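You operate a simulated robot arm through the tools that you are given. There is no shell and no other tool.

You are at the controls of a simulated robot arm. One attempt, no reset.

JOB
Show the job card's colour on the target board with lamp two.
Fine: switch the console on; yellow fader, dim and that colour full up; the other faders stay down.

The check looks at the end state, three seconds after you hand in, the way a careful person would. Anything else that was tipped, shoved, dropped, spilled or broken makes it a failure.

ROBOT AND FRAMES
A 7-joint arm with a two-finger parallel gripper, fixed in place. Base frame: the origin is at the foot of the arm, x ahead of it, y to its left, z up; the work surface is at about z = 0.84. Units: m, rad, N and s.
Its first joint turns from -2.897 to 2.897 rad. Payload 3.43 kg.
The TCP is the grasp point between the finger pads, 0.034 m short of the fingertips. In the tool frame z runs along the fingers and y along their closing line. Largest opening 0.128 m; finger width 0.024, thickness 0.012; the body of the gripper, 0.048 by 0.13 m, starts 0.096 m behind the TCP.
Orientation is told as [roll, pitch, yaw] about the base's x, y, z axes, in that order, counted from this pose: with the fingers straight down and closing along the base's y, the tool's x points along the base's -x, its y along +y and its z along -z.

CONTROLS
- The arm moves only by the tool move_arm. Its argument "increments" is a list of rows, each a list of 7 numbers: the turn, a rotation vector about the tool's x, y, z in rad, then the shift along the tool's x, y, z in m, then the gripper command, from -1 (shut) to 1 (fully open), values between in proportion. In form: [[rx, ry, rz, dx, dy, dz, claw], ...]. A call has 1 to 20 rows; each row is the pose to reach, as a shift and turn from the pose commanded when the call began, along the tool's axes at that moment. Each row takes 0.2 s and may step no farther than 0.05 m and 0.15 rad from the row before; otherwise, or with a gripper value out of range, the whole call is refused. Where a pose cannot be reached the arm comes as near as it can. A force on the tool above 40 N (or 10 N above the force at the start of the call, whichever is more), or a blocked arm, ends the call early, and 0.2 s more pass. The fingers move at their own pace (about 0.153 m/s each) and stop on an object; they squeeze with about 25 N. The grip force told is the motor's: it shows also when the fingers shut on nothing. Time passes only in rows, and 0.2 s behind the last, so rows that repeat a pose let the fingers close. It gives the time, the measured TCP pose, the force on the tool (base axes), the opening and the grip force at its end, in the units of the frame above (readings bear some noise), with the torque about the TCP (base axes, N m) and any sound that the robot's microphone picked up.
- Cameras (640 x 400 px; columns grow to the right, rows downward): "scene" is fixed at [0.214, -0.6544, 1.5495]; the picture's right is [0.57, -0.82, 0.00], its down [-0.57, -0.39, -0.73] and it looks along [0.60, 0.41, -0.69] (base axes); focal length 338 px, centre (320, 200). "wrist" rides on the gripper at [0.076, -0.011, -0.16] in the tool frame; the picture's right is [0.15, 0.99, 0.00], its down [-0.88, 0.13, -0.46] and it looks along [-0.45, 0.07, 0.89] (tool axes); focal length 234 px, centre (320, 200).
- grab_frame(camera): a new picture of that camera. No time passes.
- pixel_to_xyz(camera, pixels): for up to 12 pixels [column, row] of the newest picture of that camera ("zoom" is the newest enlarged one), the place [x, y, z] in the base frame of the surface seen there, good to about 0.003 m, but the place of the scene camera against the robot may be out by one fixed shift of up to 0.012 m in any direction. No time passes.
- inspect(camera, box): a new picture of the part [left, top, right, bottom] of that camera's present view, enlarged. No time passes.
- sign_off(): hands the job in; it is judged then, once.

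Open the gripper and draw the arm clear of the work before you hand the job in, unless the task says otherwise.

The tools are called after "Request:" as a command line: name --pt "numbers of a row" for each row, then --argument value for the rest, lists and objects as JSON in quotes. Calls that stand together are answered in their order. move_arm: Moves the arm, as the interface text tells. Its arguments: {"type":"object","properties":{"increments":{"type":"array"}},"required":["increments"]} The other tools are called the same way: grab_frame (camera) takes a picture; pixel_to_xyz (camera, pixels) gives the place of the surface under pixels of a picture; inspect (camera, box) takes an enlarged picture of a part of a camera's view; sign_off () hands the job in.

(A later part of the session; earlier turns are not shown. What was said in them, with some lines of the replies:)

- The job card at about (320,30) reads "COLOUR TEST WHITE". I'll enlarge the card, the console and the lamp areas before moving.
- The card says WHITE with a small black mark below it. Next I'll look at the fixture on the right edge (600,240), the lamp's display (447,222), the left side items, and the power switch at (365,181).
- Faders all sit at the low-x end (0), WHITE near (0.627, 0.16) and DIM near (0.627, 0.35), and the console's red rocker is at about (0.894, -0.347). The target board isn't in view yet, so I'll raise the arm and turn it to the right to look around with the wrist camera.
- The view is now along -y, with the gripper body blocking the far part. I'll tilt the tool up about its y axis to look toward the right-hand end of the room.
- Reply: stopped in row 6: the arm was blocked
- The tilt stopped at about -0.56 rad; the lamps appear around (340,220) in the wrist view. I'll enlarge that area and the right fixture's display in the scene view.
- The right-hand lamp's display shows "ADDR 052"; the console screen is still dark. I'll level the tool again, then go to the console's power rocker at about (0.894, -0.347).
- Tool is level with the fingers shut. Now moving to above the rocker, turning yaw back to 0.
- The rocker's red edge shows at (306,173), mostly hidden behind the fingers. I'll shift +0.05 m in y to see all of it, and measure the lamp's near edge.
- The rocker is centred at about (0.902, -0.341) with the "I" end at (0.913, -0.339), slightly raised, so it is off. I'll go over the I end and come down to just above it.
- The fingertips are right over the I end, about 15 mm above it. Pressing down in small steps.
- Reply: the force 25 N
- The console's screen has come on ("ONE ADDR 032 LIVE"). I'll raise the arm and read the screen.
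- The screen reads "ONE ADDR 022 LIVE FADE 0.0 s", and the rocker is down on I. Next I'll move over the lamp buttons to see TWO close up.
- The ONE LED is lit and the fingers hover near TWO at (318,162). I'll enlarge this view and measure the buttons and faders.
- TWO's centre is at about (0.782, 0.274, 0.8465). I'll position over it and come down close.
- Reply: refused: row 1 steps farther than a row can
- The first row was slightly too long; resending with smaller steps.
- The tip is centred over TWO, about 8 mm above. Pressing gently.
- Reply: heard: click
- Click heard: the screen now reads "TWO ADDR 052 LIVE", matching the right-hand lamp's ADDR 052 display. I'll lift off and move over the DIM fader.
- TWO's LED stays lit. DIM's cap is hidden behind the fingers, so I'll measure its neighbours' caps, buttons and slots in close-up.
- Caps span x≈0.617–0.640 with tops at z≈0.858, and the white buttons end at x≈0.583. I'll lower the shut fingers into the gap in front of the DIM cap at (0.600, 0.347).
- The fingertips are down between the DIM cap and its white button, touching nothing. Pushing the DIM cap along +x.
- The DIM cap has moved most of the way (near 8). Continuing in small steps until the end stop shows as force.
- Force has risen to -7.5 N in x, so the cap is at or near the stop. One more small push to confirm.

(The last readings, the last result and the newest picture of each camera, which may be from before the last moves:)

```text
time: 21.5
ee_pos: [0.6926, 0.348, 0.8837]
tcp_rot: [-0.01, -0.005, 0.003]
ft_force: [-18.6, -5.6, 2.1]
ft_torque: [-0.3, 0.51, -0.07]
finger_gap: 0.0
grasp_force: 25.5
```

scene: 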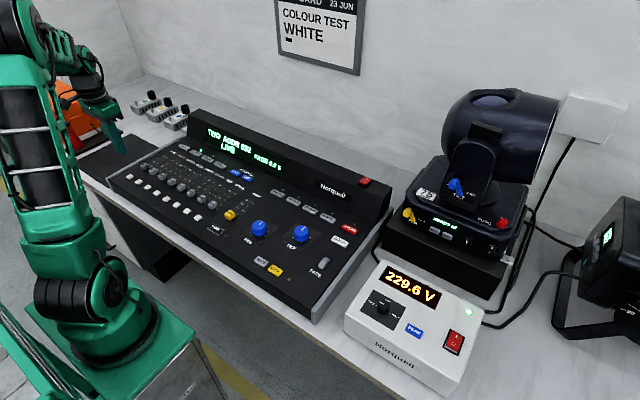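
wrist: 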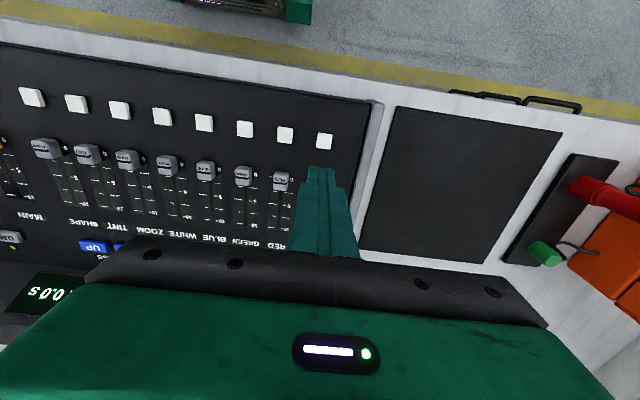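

Force rose to -18.6 N with hardly any travel: DIM is on its end stop. Backing off, lifting, and moving to in front of WHITE (y≈0.162).

Request:
move_arm --pt "0 0 0 0.01 0 0 -1" --pt "0 0 0 0.015 0 -0.03 -1" --pt "0 0 0 0.035 0 -0.07 -1" --pt "0 0 0 0.06 -0.04 -0.07 -1" --pt "0 0 0 0.08 -0.08 -0.07 -1" --pt "0 0 0 0.094 -0.12 -0.07 -1" --pt "0 0 0 0.094 -0.16 -0.07 -1" --pt "0 0 0 0.094 -0.186 -0.07 -1" --pt "0 0 0 0.094 -0.186 -0.07 -1"

Request:
grab_frame --camera "wrist"

Request:
inspect --camera "wrist" --box '[240, 110, 400, 210]'

Request:
inspect --camera "scene" --box '[100, 110, 260, 210]'

```text
time: 23.5
ee_pos: [0.6002, 0.1641, 0.9526]
tcp_rot: [-0.008, -0.007, 0.001]
ft_force: [0.9, -0.3, 0.3]
ft_torque: [0.0, 0.01, -0.01]
finger_gap: 0.0
grasp_force: 24.9
```

```text
taken
```

wrist: 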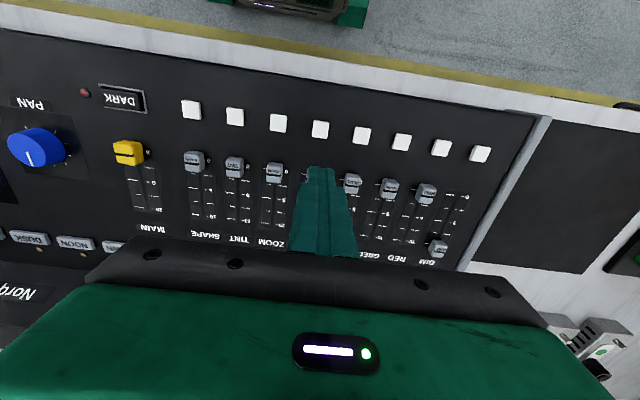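

```text
4.00 times, centred on (320, 160) of wrist
```

zoom: 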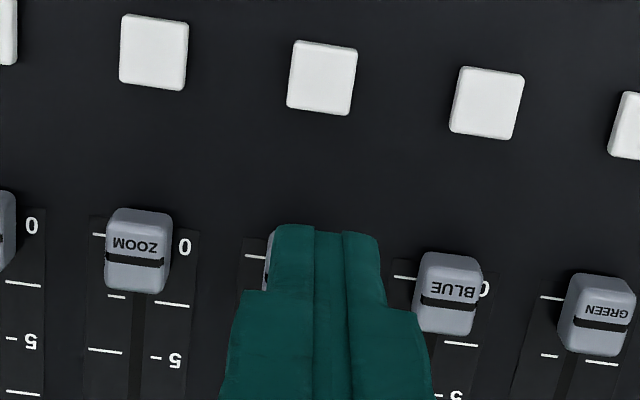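

```text
4.00 times, centred on (180, 160) of scene
```

zoom: 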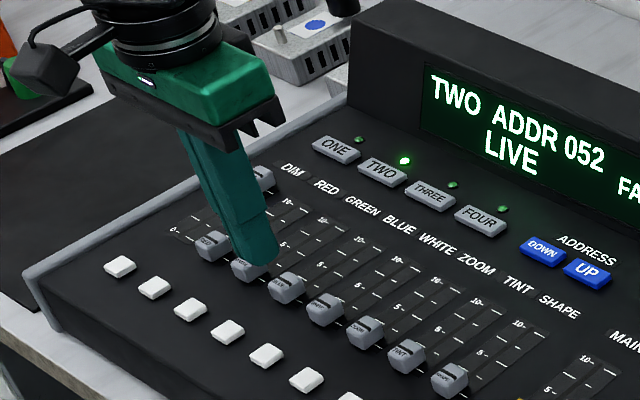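

The hidden cap lies between ZOOM (zoom px 140,250) and BLUE (450,293), so it is WHITE. I'll measure those two to centre on it.

Request:
inspect --camera "wrist" --box '[240, 110, 400, 210]'

Request:
pixel_to_xyz --camera "zoom" --pixels '[[140, 245], [450, 288], [322, 78], [267, 260]]'

Request:
pixel_to_xyz --camera "wrist" --pixels '[[438, 248], [128, 152], [128, 145], [427, 192]]'

```text
4.00 times, centred on (320, 160) of wrist
```

zoom: 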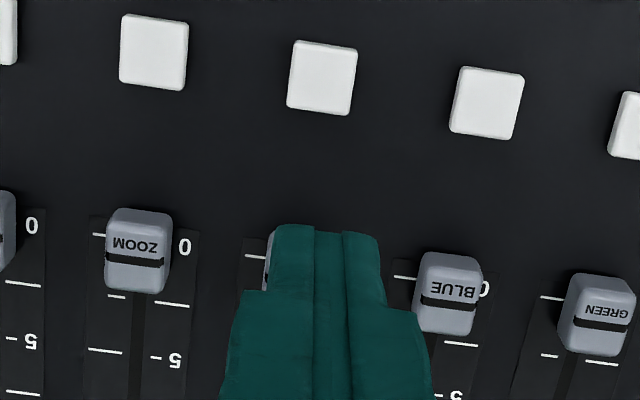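

```text
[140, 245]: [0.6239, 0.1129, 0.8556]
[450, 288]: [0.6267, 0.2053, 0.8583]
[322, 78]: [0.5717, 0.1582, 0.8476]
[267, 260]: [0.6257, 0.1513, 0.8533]
```

```text
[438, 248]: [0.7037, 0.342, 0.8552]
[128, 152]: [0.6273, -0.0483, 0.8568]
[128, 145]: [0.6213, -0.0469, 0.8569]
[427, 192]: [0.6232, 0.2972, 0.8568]
```

WHITE sits at y≈0.160. Lowering in front of it and pushing +x.

Request:
move_arm --pt "0 0 0 0 -0.004 0.03 -1" --pt "0 0 0 0 -0.004 0.06 -1" --pt "0 0 0 0 -0.004 0.07 -1" --pt "0 0 0 -0.01 -0.004 0.07 -1" --pt "0 0 0 -0.02 -0.004 0.07 -1" --pt "0 0 0 -0.03 -0.004 0.07 -1" --pt "0 0 0 -0.04 -0.004 0.07 -1" --pt "0 0 0 -0.05 -0.004 0.07 -1" --pt "0 0 0 -0.06 -0.004 0.07 -1" --pt "0 0 0 -0.07 -0.004 0.07 -1" --pt "0 0 0 -0.076 -0.004 0.07 -1"

Request:
inspect --camera "scene" --box '[120, 110, 280, 210]'

Request:
inspect --camera "wrist" --box '[220, 90, 420, 215]'

```text
time: 25.9
ee_pos: [0.6752, 0.1587, 0.8846]
tcp_rot: [-0.006, -0.007, 0.0]
ft_force: [-0.3, -0.4, 0.7]
ft_torque: [0.01, 0.0, -0.01]
finger_gap: 0.0
grasp_force: 25.0
```

```text
4.00 times, centred on (200, 160) of scene
```

zoom: 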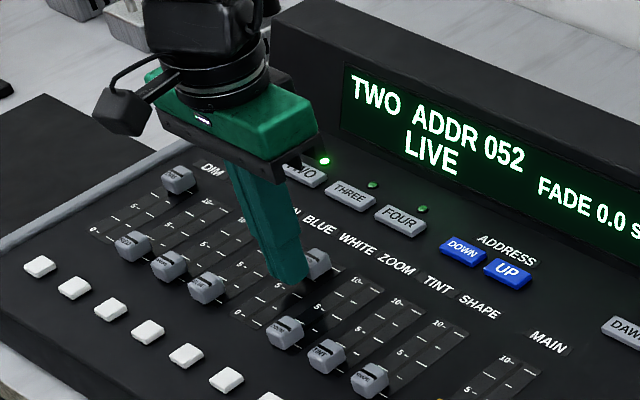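

```text
3.20 times, centred on (320, 152) of wrist
```

zoom: 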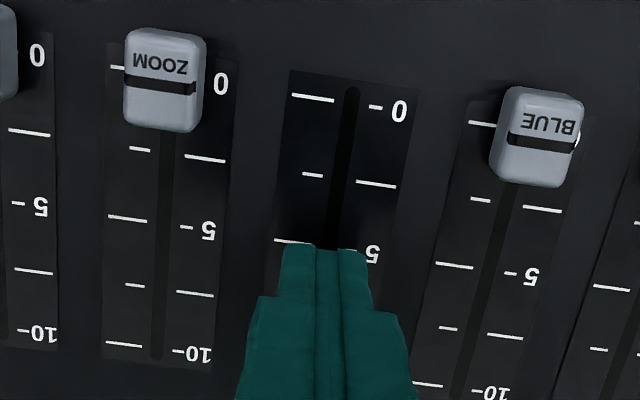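

WHITE is moving and its neighbours ZOOM and BLUE are still at 0. I'll push it on to the end stop.

Request:
move_arm --pt "0 0 0 -0.004 0 0 -1" --pt "0 0 0 -0.008 0 0 -1" --pt "0 0 0 -0.012 0 0 -1" --pt "0 0 0 -0.015 0 0 -1" --pt "0 0 0 -0.018 0 0 -1" --pt "0 0 0 -0.02 0 0 -1"

```text
time: 27.3
ee_pos: [0.6941, 0.159, 0.8846]
tcp_rot: [-0.006, -0.006, 0.003]
ft_force: [-20.0, 4.4, 5.8]
ft_torque: [0.06, 0.57, 0.03]
finger_gap: 0.0
grasp_force: 24.8
```

Force of -20 N at x=0.694: WHITE is on its stop. Backing off, lifting and moving to in front of the yellow MAIN fader (y≈-0.049).

Request:
move_arm --pt "0 0 0 0.01 0 0 -1" --pt "0 0 0 0.015 0 -0.03 -1" --pt "0 0 0 0.035 0 -0.07 -1" --pt "0 0 0 0.06 -0.04 -0.07 -1" --pt "0 0 0 0.08 -0.08 -0.07 -1" --pt "0 0 0 0.096 -0.12 -0.07 -1" --pt "0 0 0 0.096 -0.16 -0.07 -1" --pt "0 0 0 0.096 -0.19 -0.07 -1" --pt "0 0 0 0.096 -0.19 -0.07 -1"

Request:
grab_frame --camera "scene"

Request:
grab_frame --camera "wrist"

Request:
inspect --camera "wrist" --box '[220, 90, 380, 190]'

```text
time: 29.3
ee_pos: [0.6005, -0.0312, 0.9552]
tcp_rot: [-0.008, -0.008, 0.0]
ft_force: [-0.1, -1.0, 0.1]
ft_torque: [0.03, 0.01, -0.04]
finger_gap: 0.0002
grasp_force: 25.6
```

```text
taken
```

scene: 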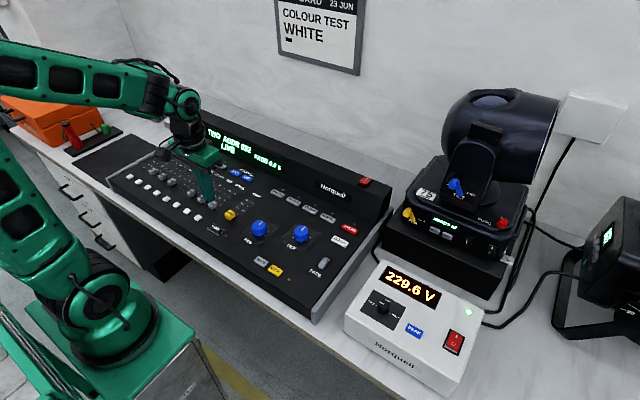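

```text
taken
```

wrist: 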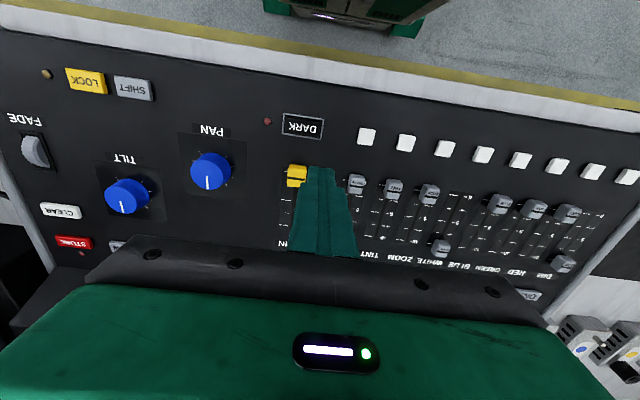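

```text
4.00 times, centred on (300, 140) of wrist
```

zoom: 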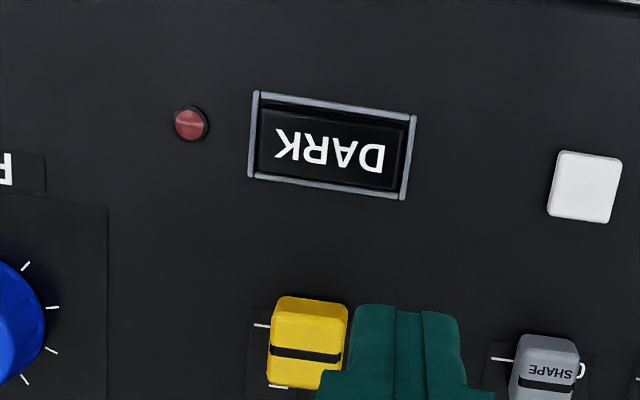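

Request:
pixel_to_xyz --camera "zoom" --pixels '[[310, 325], [310, 303], [277, 325], [342, 325], [330, 110], [330, 185], [325, 197], [185, 122], [300, 350]]'

Request:
inspect --camera "scene" --box '[500, 150, 640, 400]'

```text
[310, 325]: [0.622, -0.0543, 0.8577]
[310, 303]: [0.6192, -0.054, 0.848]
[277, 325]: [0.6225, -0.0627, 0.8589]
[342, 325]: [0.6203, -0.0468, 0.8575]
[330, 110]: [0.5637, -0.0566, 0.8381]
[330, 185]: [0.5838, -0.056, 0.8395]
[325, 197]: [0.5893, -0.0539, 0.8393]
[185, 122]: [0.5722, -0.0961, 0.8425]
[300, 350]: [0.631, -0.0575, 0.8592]
```

```text
1.60 times, centred on (570, 275) of scene
```

zoom: 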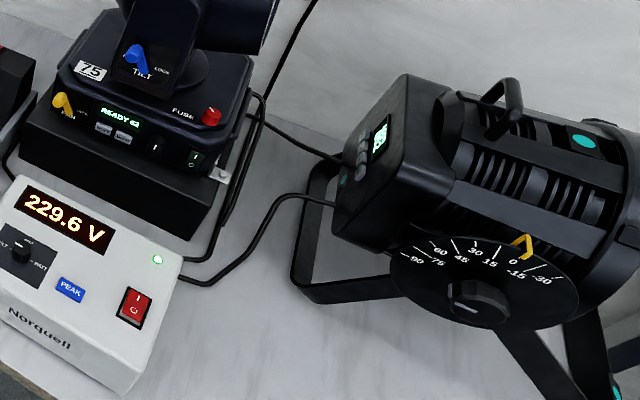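

MAIN's cap is at y≈-0.055, x≈0.617–0.640, and the DARK frame ends at x≈0.588 well below the tip height. Lowering in front of MAIN and pushing +x.

Request:
move_arm --pt "0 0 0 -0.001 -0.024 0.0 -1" --pt "0 0 0 -0.001 -0.024 0.03 -1" --pt "0 0 0 -0.001 -0.024 0.06 -1" --pt "0 0 0 -0.001 -0.024 0.071 -1" --pt "0 0 0 -0.01 -0.024 0.071 -1" --pt "0 0 0 -0.02 -0.024 0.071 -1" --pt "0 0 0 -0.03 -0.024 0.071 -1" --pt "0 0 0 -0.04 -0.024 0.071 -1" --pt "0 0 0 -0.05 -0.024 0.071 -1" --pt "0 0 0 -0.06 -0.024 0.071 -1" --pt "0 0 0 -0.07 -0.024 0.071 -1" --pt "0 0 0 -0.076 -0.024 0.071 -1"

Request:
grab_frame --camera "scene"

Request:
inspect --camera "wrist" --box '[220, 90, 420, 215]'

```text
time: 31.9
ee_pos: [0.6766, -0.0541, 0.8831]
tcp_rot: [-0.008, -0.006, 0.0]
ft_force: [-0.4, -0.8, 0.2]
ft_torque: [0.02, 0.0, 0.01]
finger_gap: 0.0
grasp_force: 25.3
```

```text
taken
```

scene: 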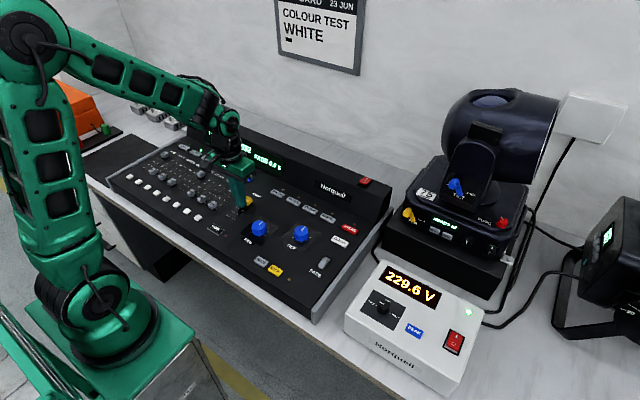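

```text
3.20 times, centred on (320, 152) of wrist
```

zoom: 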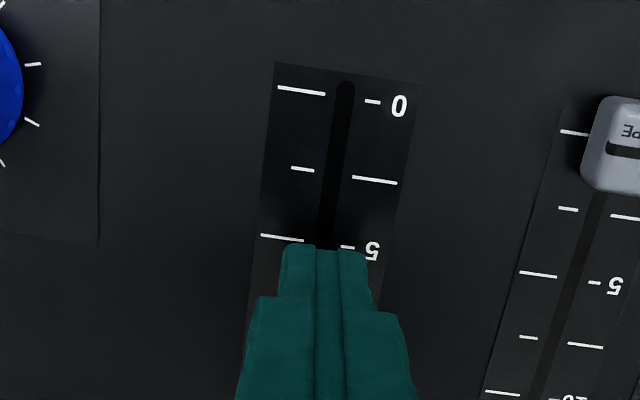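

MAIN has moved most of the way; pushing on to its end stop.

Request:
move_arm --pt "0 0 0 -0.004 0 0 -1" --pt "0 0 0 -0.008 0 0 -1" --pt "0 0 0 -0.012 0 0 -1" --pt "0 0 0 -0.015 0 0 -1" --pt "0 0 0 -0.018 0 0 -1" --pt "0 0 0 -0.02 0 0 -1"

Request:
grab_frame --camera "scene"

```text
time: 33.3
ee_pos: [0.6931, -0.0565, 0.8843]
tcp_rot: [-0.006, -0.003, 0.0]
ft_force: [-22.7, 7.4, -5.9]
ft_torque: [0.22, 0.77, 0.1]
finger_gap: 0.0001
grasp_force: 25.2
```

```text
taken
```

scene: 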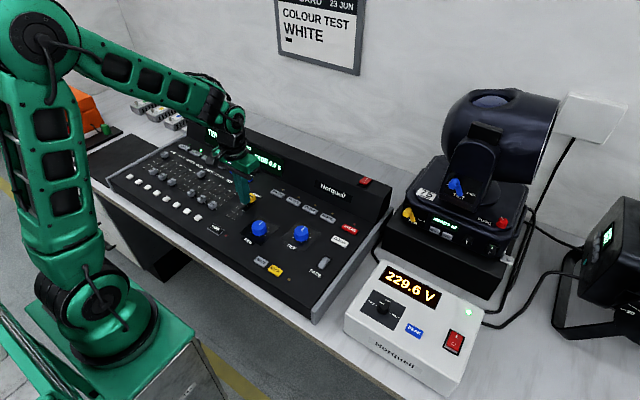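

MAIN is at its stop too (-22.7 N). I'll back off, lift clear, and check the whole panel and the screen.

Request:
move_arm --pt "0 0 0 0.01 0 0 -1" --pt "0 0 0 0.015 0 -0.03 -1" --pt "0 0 0 0.03 0 -0.07 -1" --pt "0 0 0 0.05 0 -0.11 -1" --pt "0 0 0 0.07 0.0 -0.15 -1" --pt "0 0 0 0.09 0.0 -0.19 -1" --pt "0 0 0 0.11 0.0 -0.23 -1" --pt "0 0 0 0.12 0.0 -0.27 -1" --pt "0 0 0 0.12 0.0 -0.31 -1"

Request:
grab_frame --camera "wrist"

Request:
inspect --camera "wrist" --box '[220, 60, 500, 235]'

Request:
grab_frame --camera "scene"

Request:
inspect --camera "scene" --box '[110, 110, 290, 240]'

Request:
inspect --camera "scene" --box '[480, 170, 640, 320]'

```text
time: 35.3
ee_pos: [0.5699, -0.0534, 1.1976]
tcp_rot: [-0.007, -0.007, 0.0]
ft_force: [0.1, -0.1, 0.6]
ft_torque: [0.02, 0.06, -0.03]
finger_gap: 0.0
grasp_force: 25.3
```

```text
taken
```

wrist: 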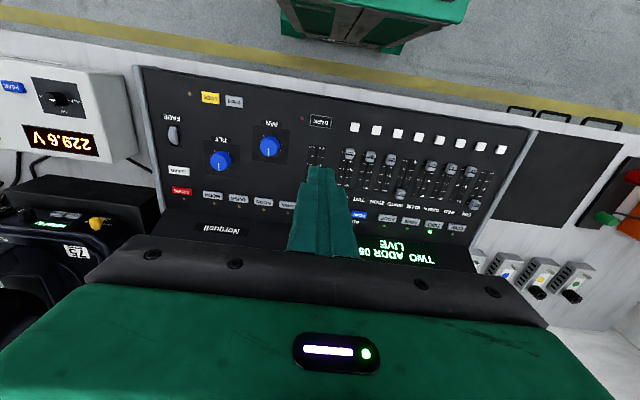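

```text
2.29 times, centred on (360, 148) of wrist
```

zoom: 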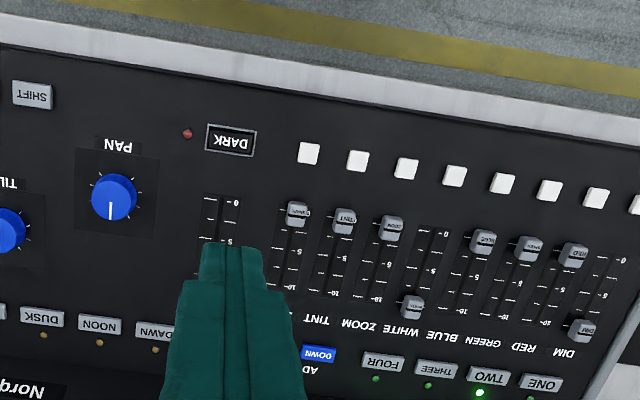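

```text
taken
```

scene: 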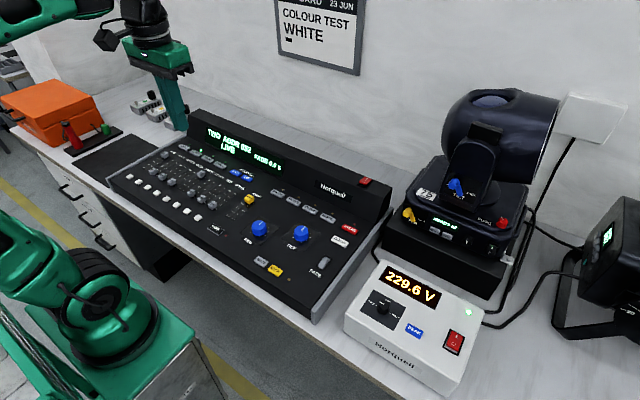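

```text
3.08 times, centred on (200, 175) of scene
```

zoom: 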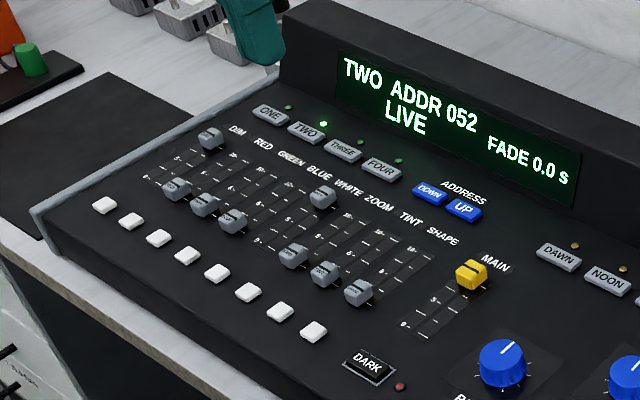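

```text
2.67 times, centred on (560, 245) of scene
```

zoom: 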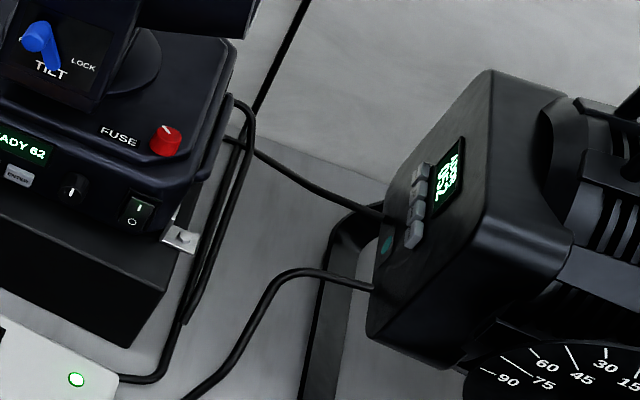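

The panel now shows DIM, WHITE and MAIN at 10 with the other faders at 0, TWO lit, and the screen reading "TWO ADDR 052 LIVE". The lamp's front is out of view, so I'll move right and roll the tool toward -y to look for the target board.

Request:
move_arm --pt "0 0 0 0 -0.045 0 -1" --pt "0.1 0 0 0 -0.09 0 -1" --pt "0.2 0 0 0 -0.135 0 -1" --pt "0.3 0 0 0 -0.18 0 -1" --pt "0.4 0 0 0 -0.225 0 -1" --pt "0.5 0 0 0 -0.27 0 -1" --pt "0.6 0 0 0 -0.27 0 -1" --pt "0.7 0 0 0 -0.27 0 -1" --pt "0.8 0 0 0 -0.27 0 -1"

Request:
grab_frame --camera "wrist"

Request:
grab_frame --camera "scene"

```text
time: 37.3
ee_pos: [0.5741, -0.3241, 1.1966]
tcp_rot: [-0.807, -0.009, 0.001]
ft_force: [0.1, 0.0, -0.1]
ft_torque: [0.04, 0.01, -0.01]
finger_gap: 0.0
grasp_force: 25.4
```

```text
taken
```

wrist: 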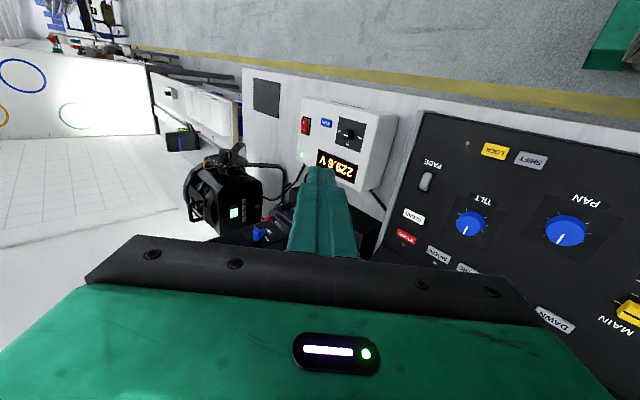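

```text
taken
```

scene: 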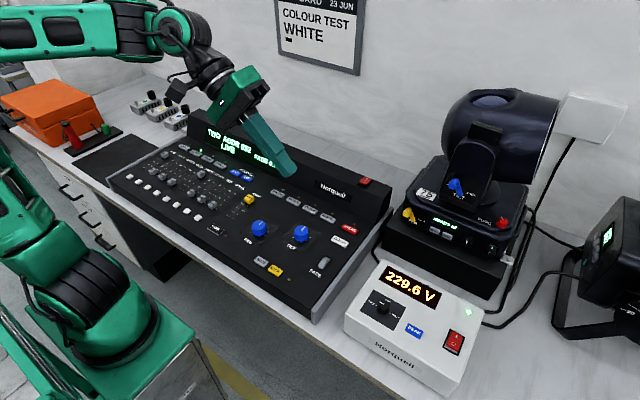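

The target board with coloured rings is visible at about (70,95), brightly lit. Enlarging it and the lamp's display.

Request:
inspect --camera "wrist" --box '[0, 30, 280, 240]'

Request:
inspect --camera "wrist" --box '[190, 160, 280, 240]'

```text
1.90 times, centred on (140, 135) of wrist
```

zoom: 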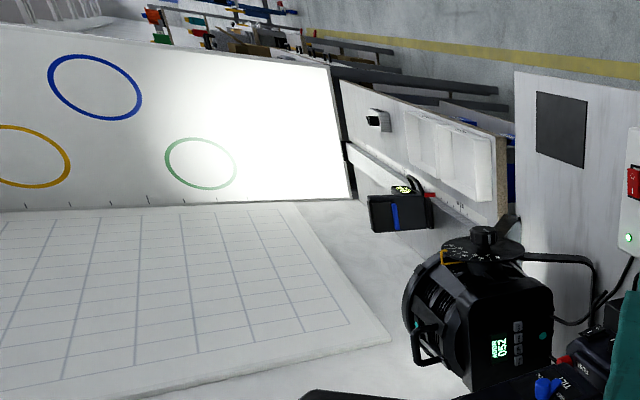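

```text
5.00 times, centred on (235, 200) of wrist
```

zoom: 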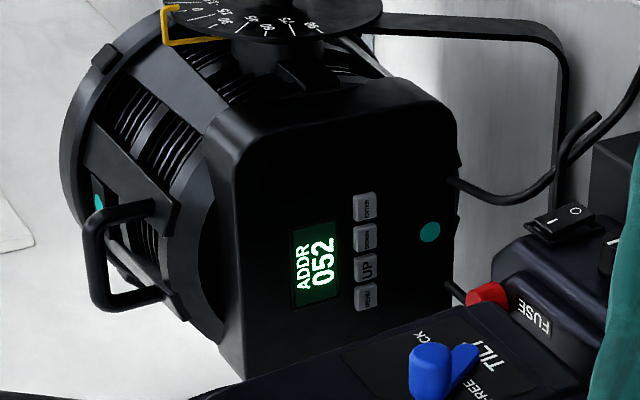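

The lamp (ADDR 052) is casting white light on the target board. I'll straighten the tool, open the gripper up and clear of the work, and take a last close look at the faders.

Request:
move_arm --pt "-0.14 0 0 0 0 0 -1" --pt "-0.28 0 0 0 0 0 -1" --pt "-0.42 0 0 0 0 0 -1" --pt "-0.56 0 0 0 0 0 -1" --pt "-0.7 0 0 0 0 0 -1" --pt "-0.8 0 0 0 0 0 -1"

Request:
move_arm --pt "0 0 0 0 0.045 0 -1" --pt "0 0 0 0 0.09 0 -0.5" --pt "0 0 0 0 0.135 0 0" --pt "0 0 0 0 0.18 0 0.5" --pt "0 0 0 0 0.225 0 1" --pt "0 0 0 0 0.27 0 1" --pt "0 0 0 0 0.315 0 1" --pt "0 0 0 0 0.36 0 1" --pt "0 0 0 0 0.4 0 1" --pt "0 0 0 0 0.42 0 1"

Request:
grab_frame --camera "wrist"

Request:
inspect --camera "wrist" --box '[220, 70, 440, 210]'

Request:
grab_frame --camera "scene"

Request:
inspect --camera "scene" --box '[140, 130, 280, 230]'

```text
time: 38.7
ee_pos: [0.5733, -0.3225, 1.1968]
tcp_rot: [-0.009, -0.006, 0.003]
ft_force: [0.0, 0.9, -0.2]
ft_torque: [-0.08, 0.06, -0.01]
finger_gap: 0.0
grasp_force: 25.4
```

```text
time: 40.9
ee_pos: [0.573, 0.0959, 1.1961]
tcp_rot: [-0.007, -0.007, 0.0]
ft_force: [-0.8, -1.3, 0.8]
ft_torque: [-0.01, -0.02, -0.02]
finger_gap: 0.1282
grasp_force: 0.0
```

```text
taken
```

wrist: 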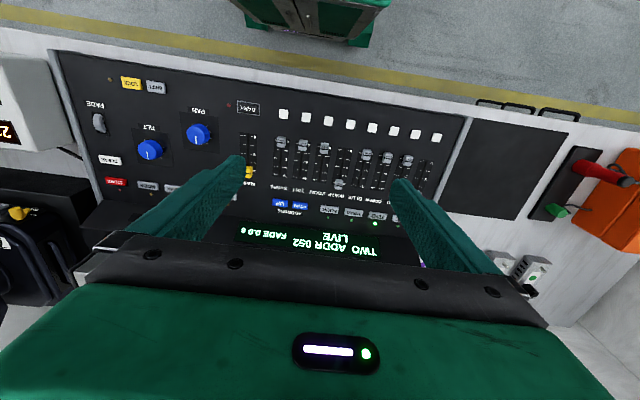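

```text
2.86 times, centred on (330, 140) of wrist
```

zoom: 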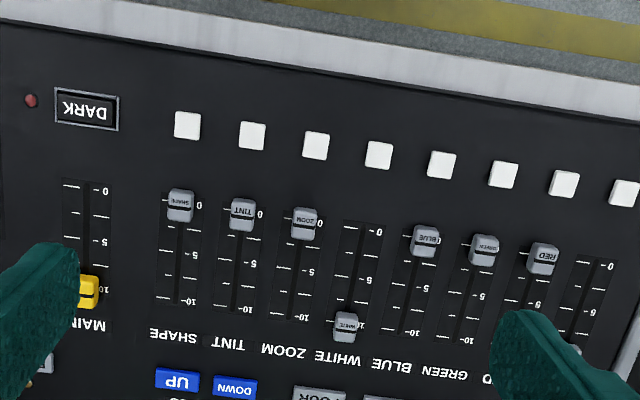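

```text
taken
```

scene: 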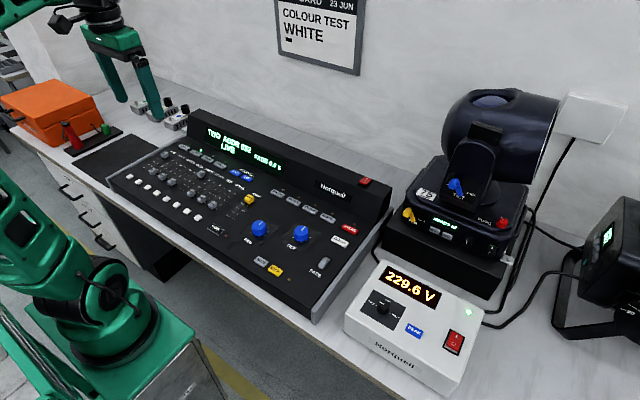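

```text
4.00 times, centred on (210, 180) of scene
```

zoom: 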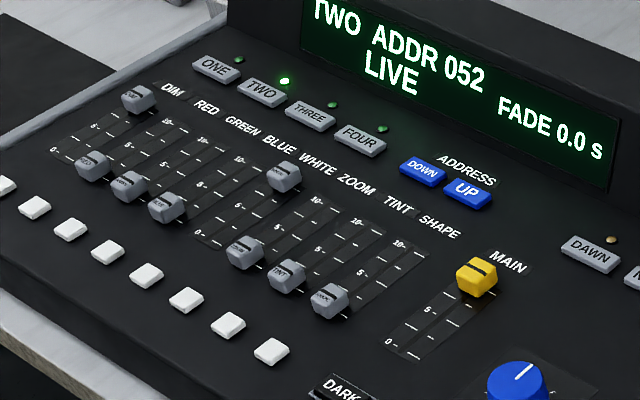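

DIM, WHITE and MAIN are all at 10 and the other faders are at 0. TWO is lit, the console is on, the board showed white, and the arm is clear with the gripper open, so I'm handing in.

Request:
sign_off

```text
The job is handed in.
```

Lamp two is showing white on the target board, which is the colour on the job card, and I've handed the job in.

- **Console:** it is switched on. Its screen reads "TWO ADDR 052 LIVE", which matches the address on the lamp's own display.
- **Faders:** the yellow MAIN fader, DIM and WHITE are up against their end stops at 10. The other faders are still at 0.
- **Board:** I checked it with the wrist camera after setting the faders, and white light was falling on it. The bright patch is off to one side of the board, around the green ring. I left the aim alone because the job didn't ask for it.
- **Other items:** I saw no sign that anything else was moved or knocked. The arm is raised clear of the work with the gripper open.
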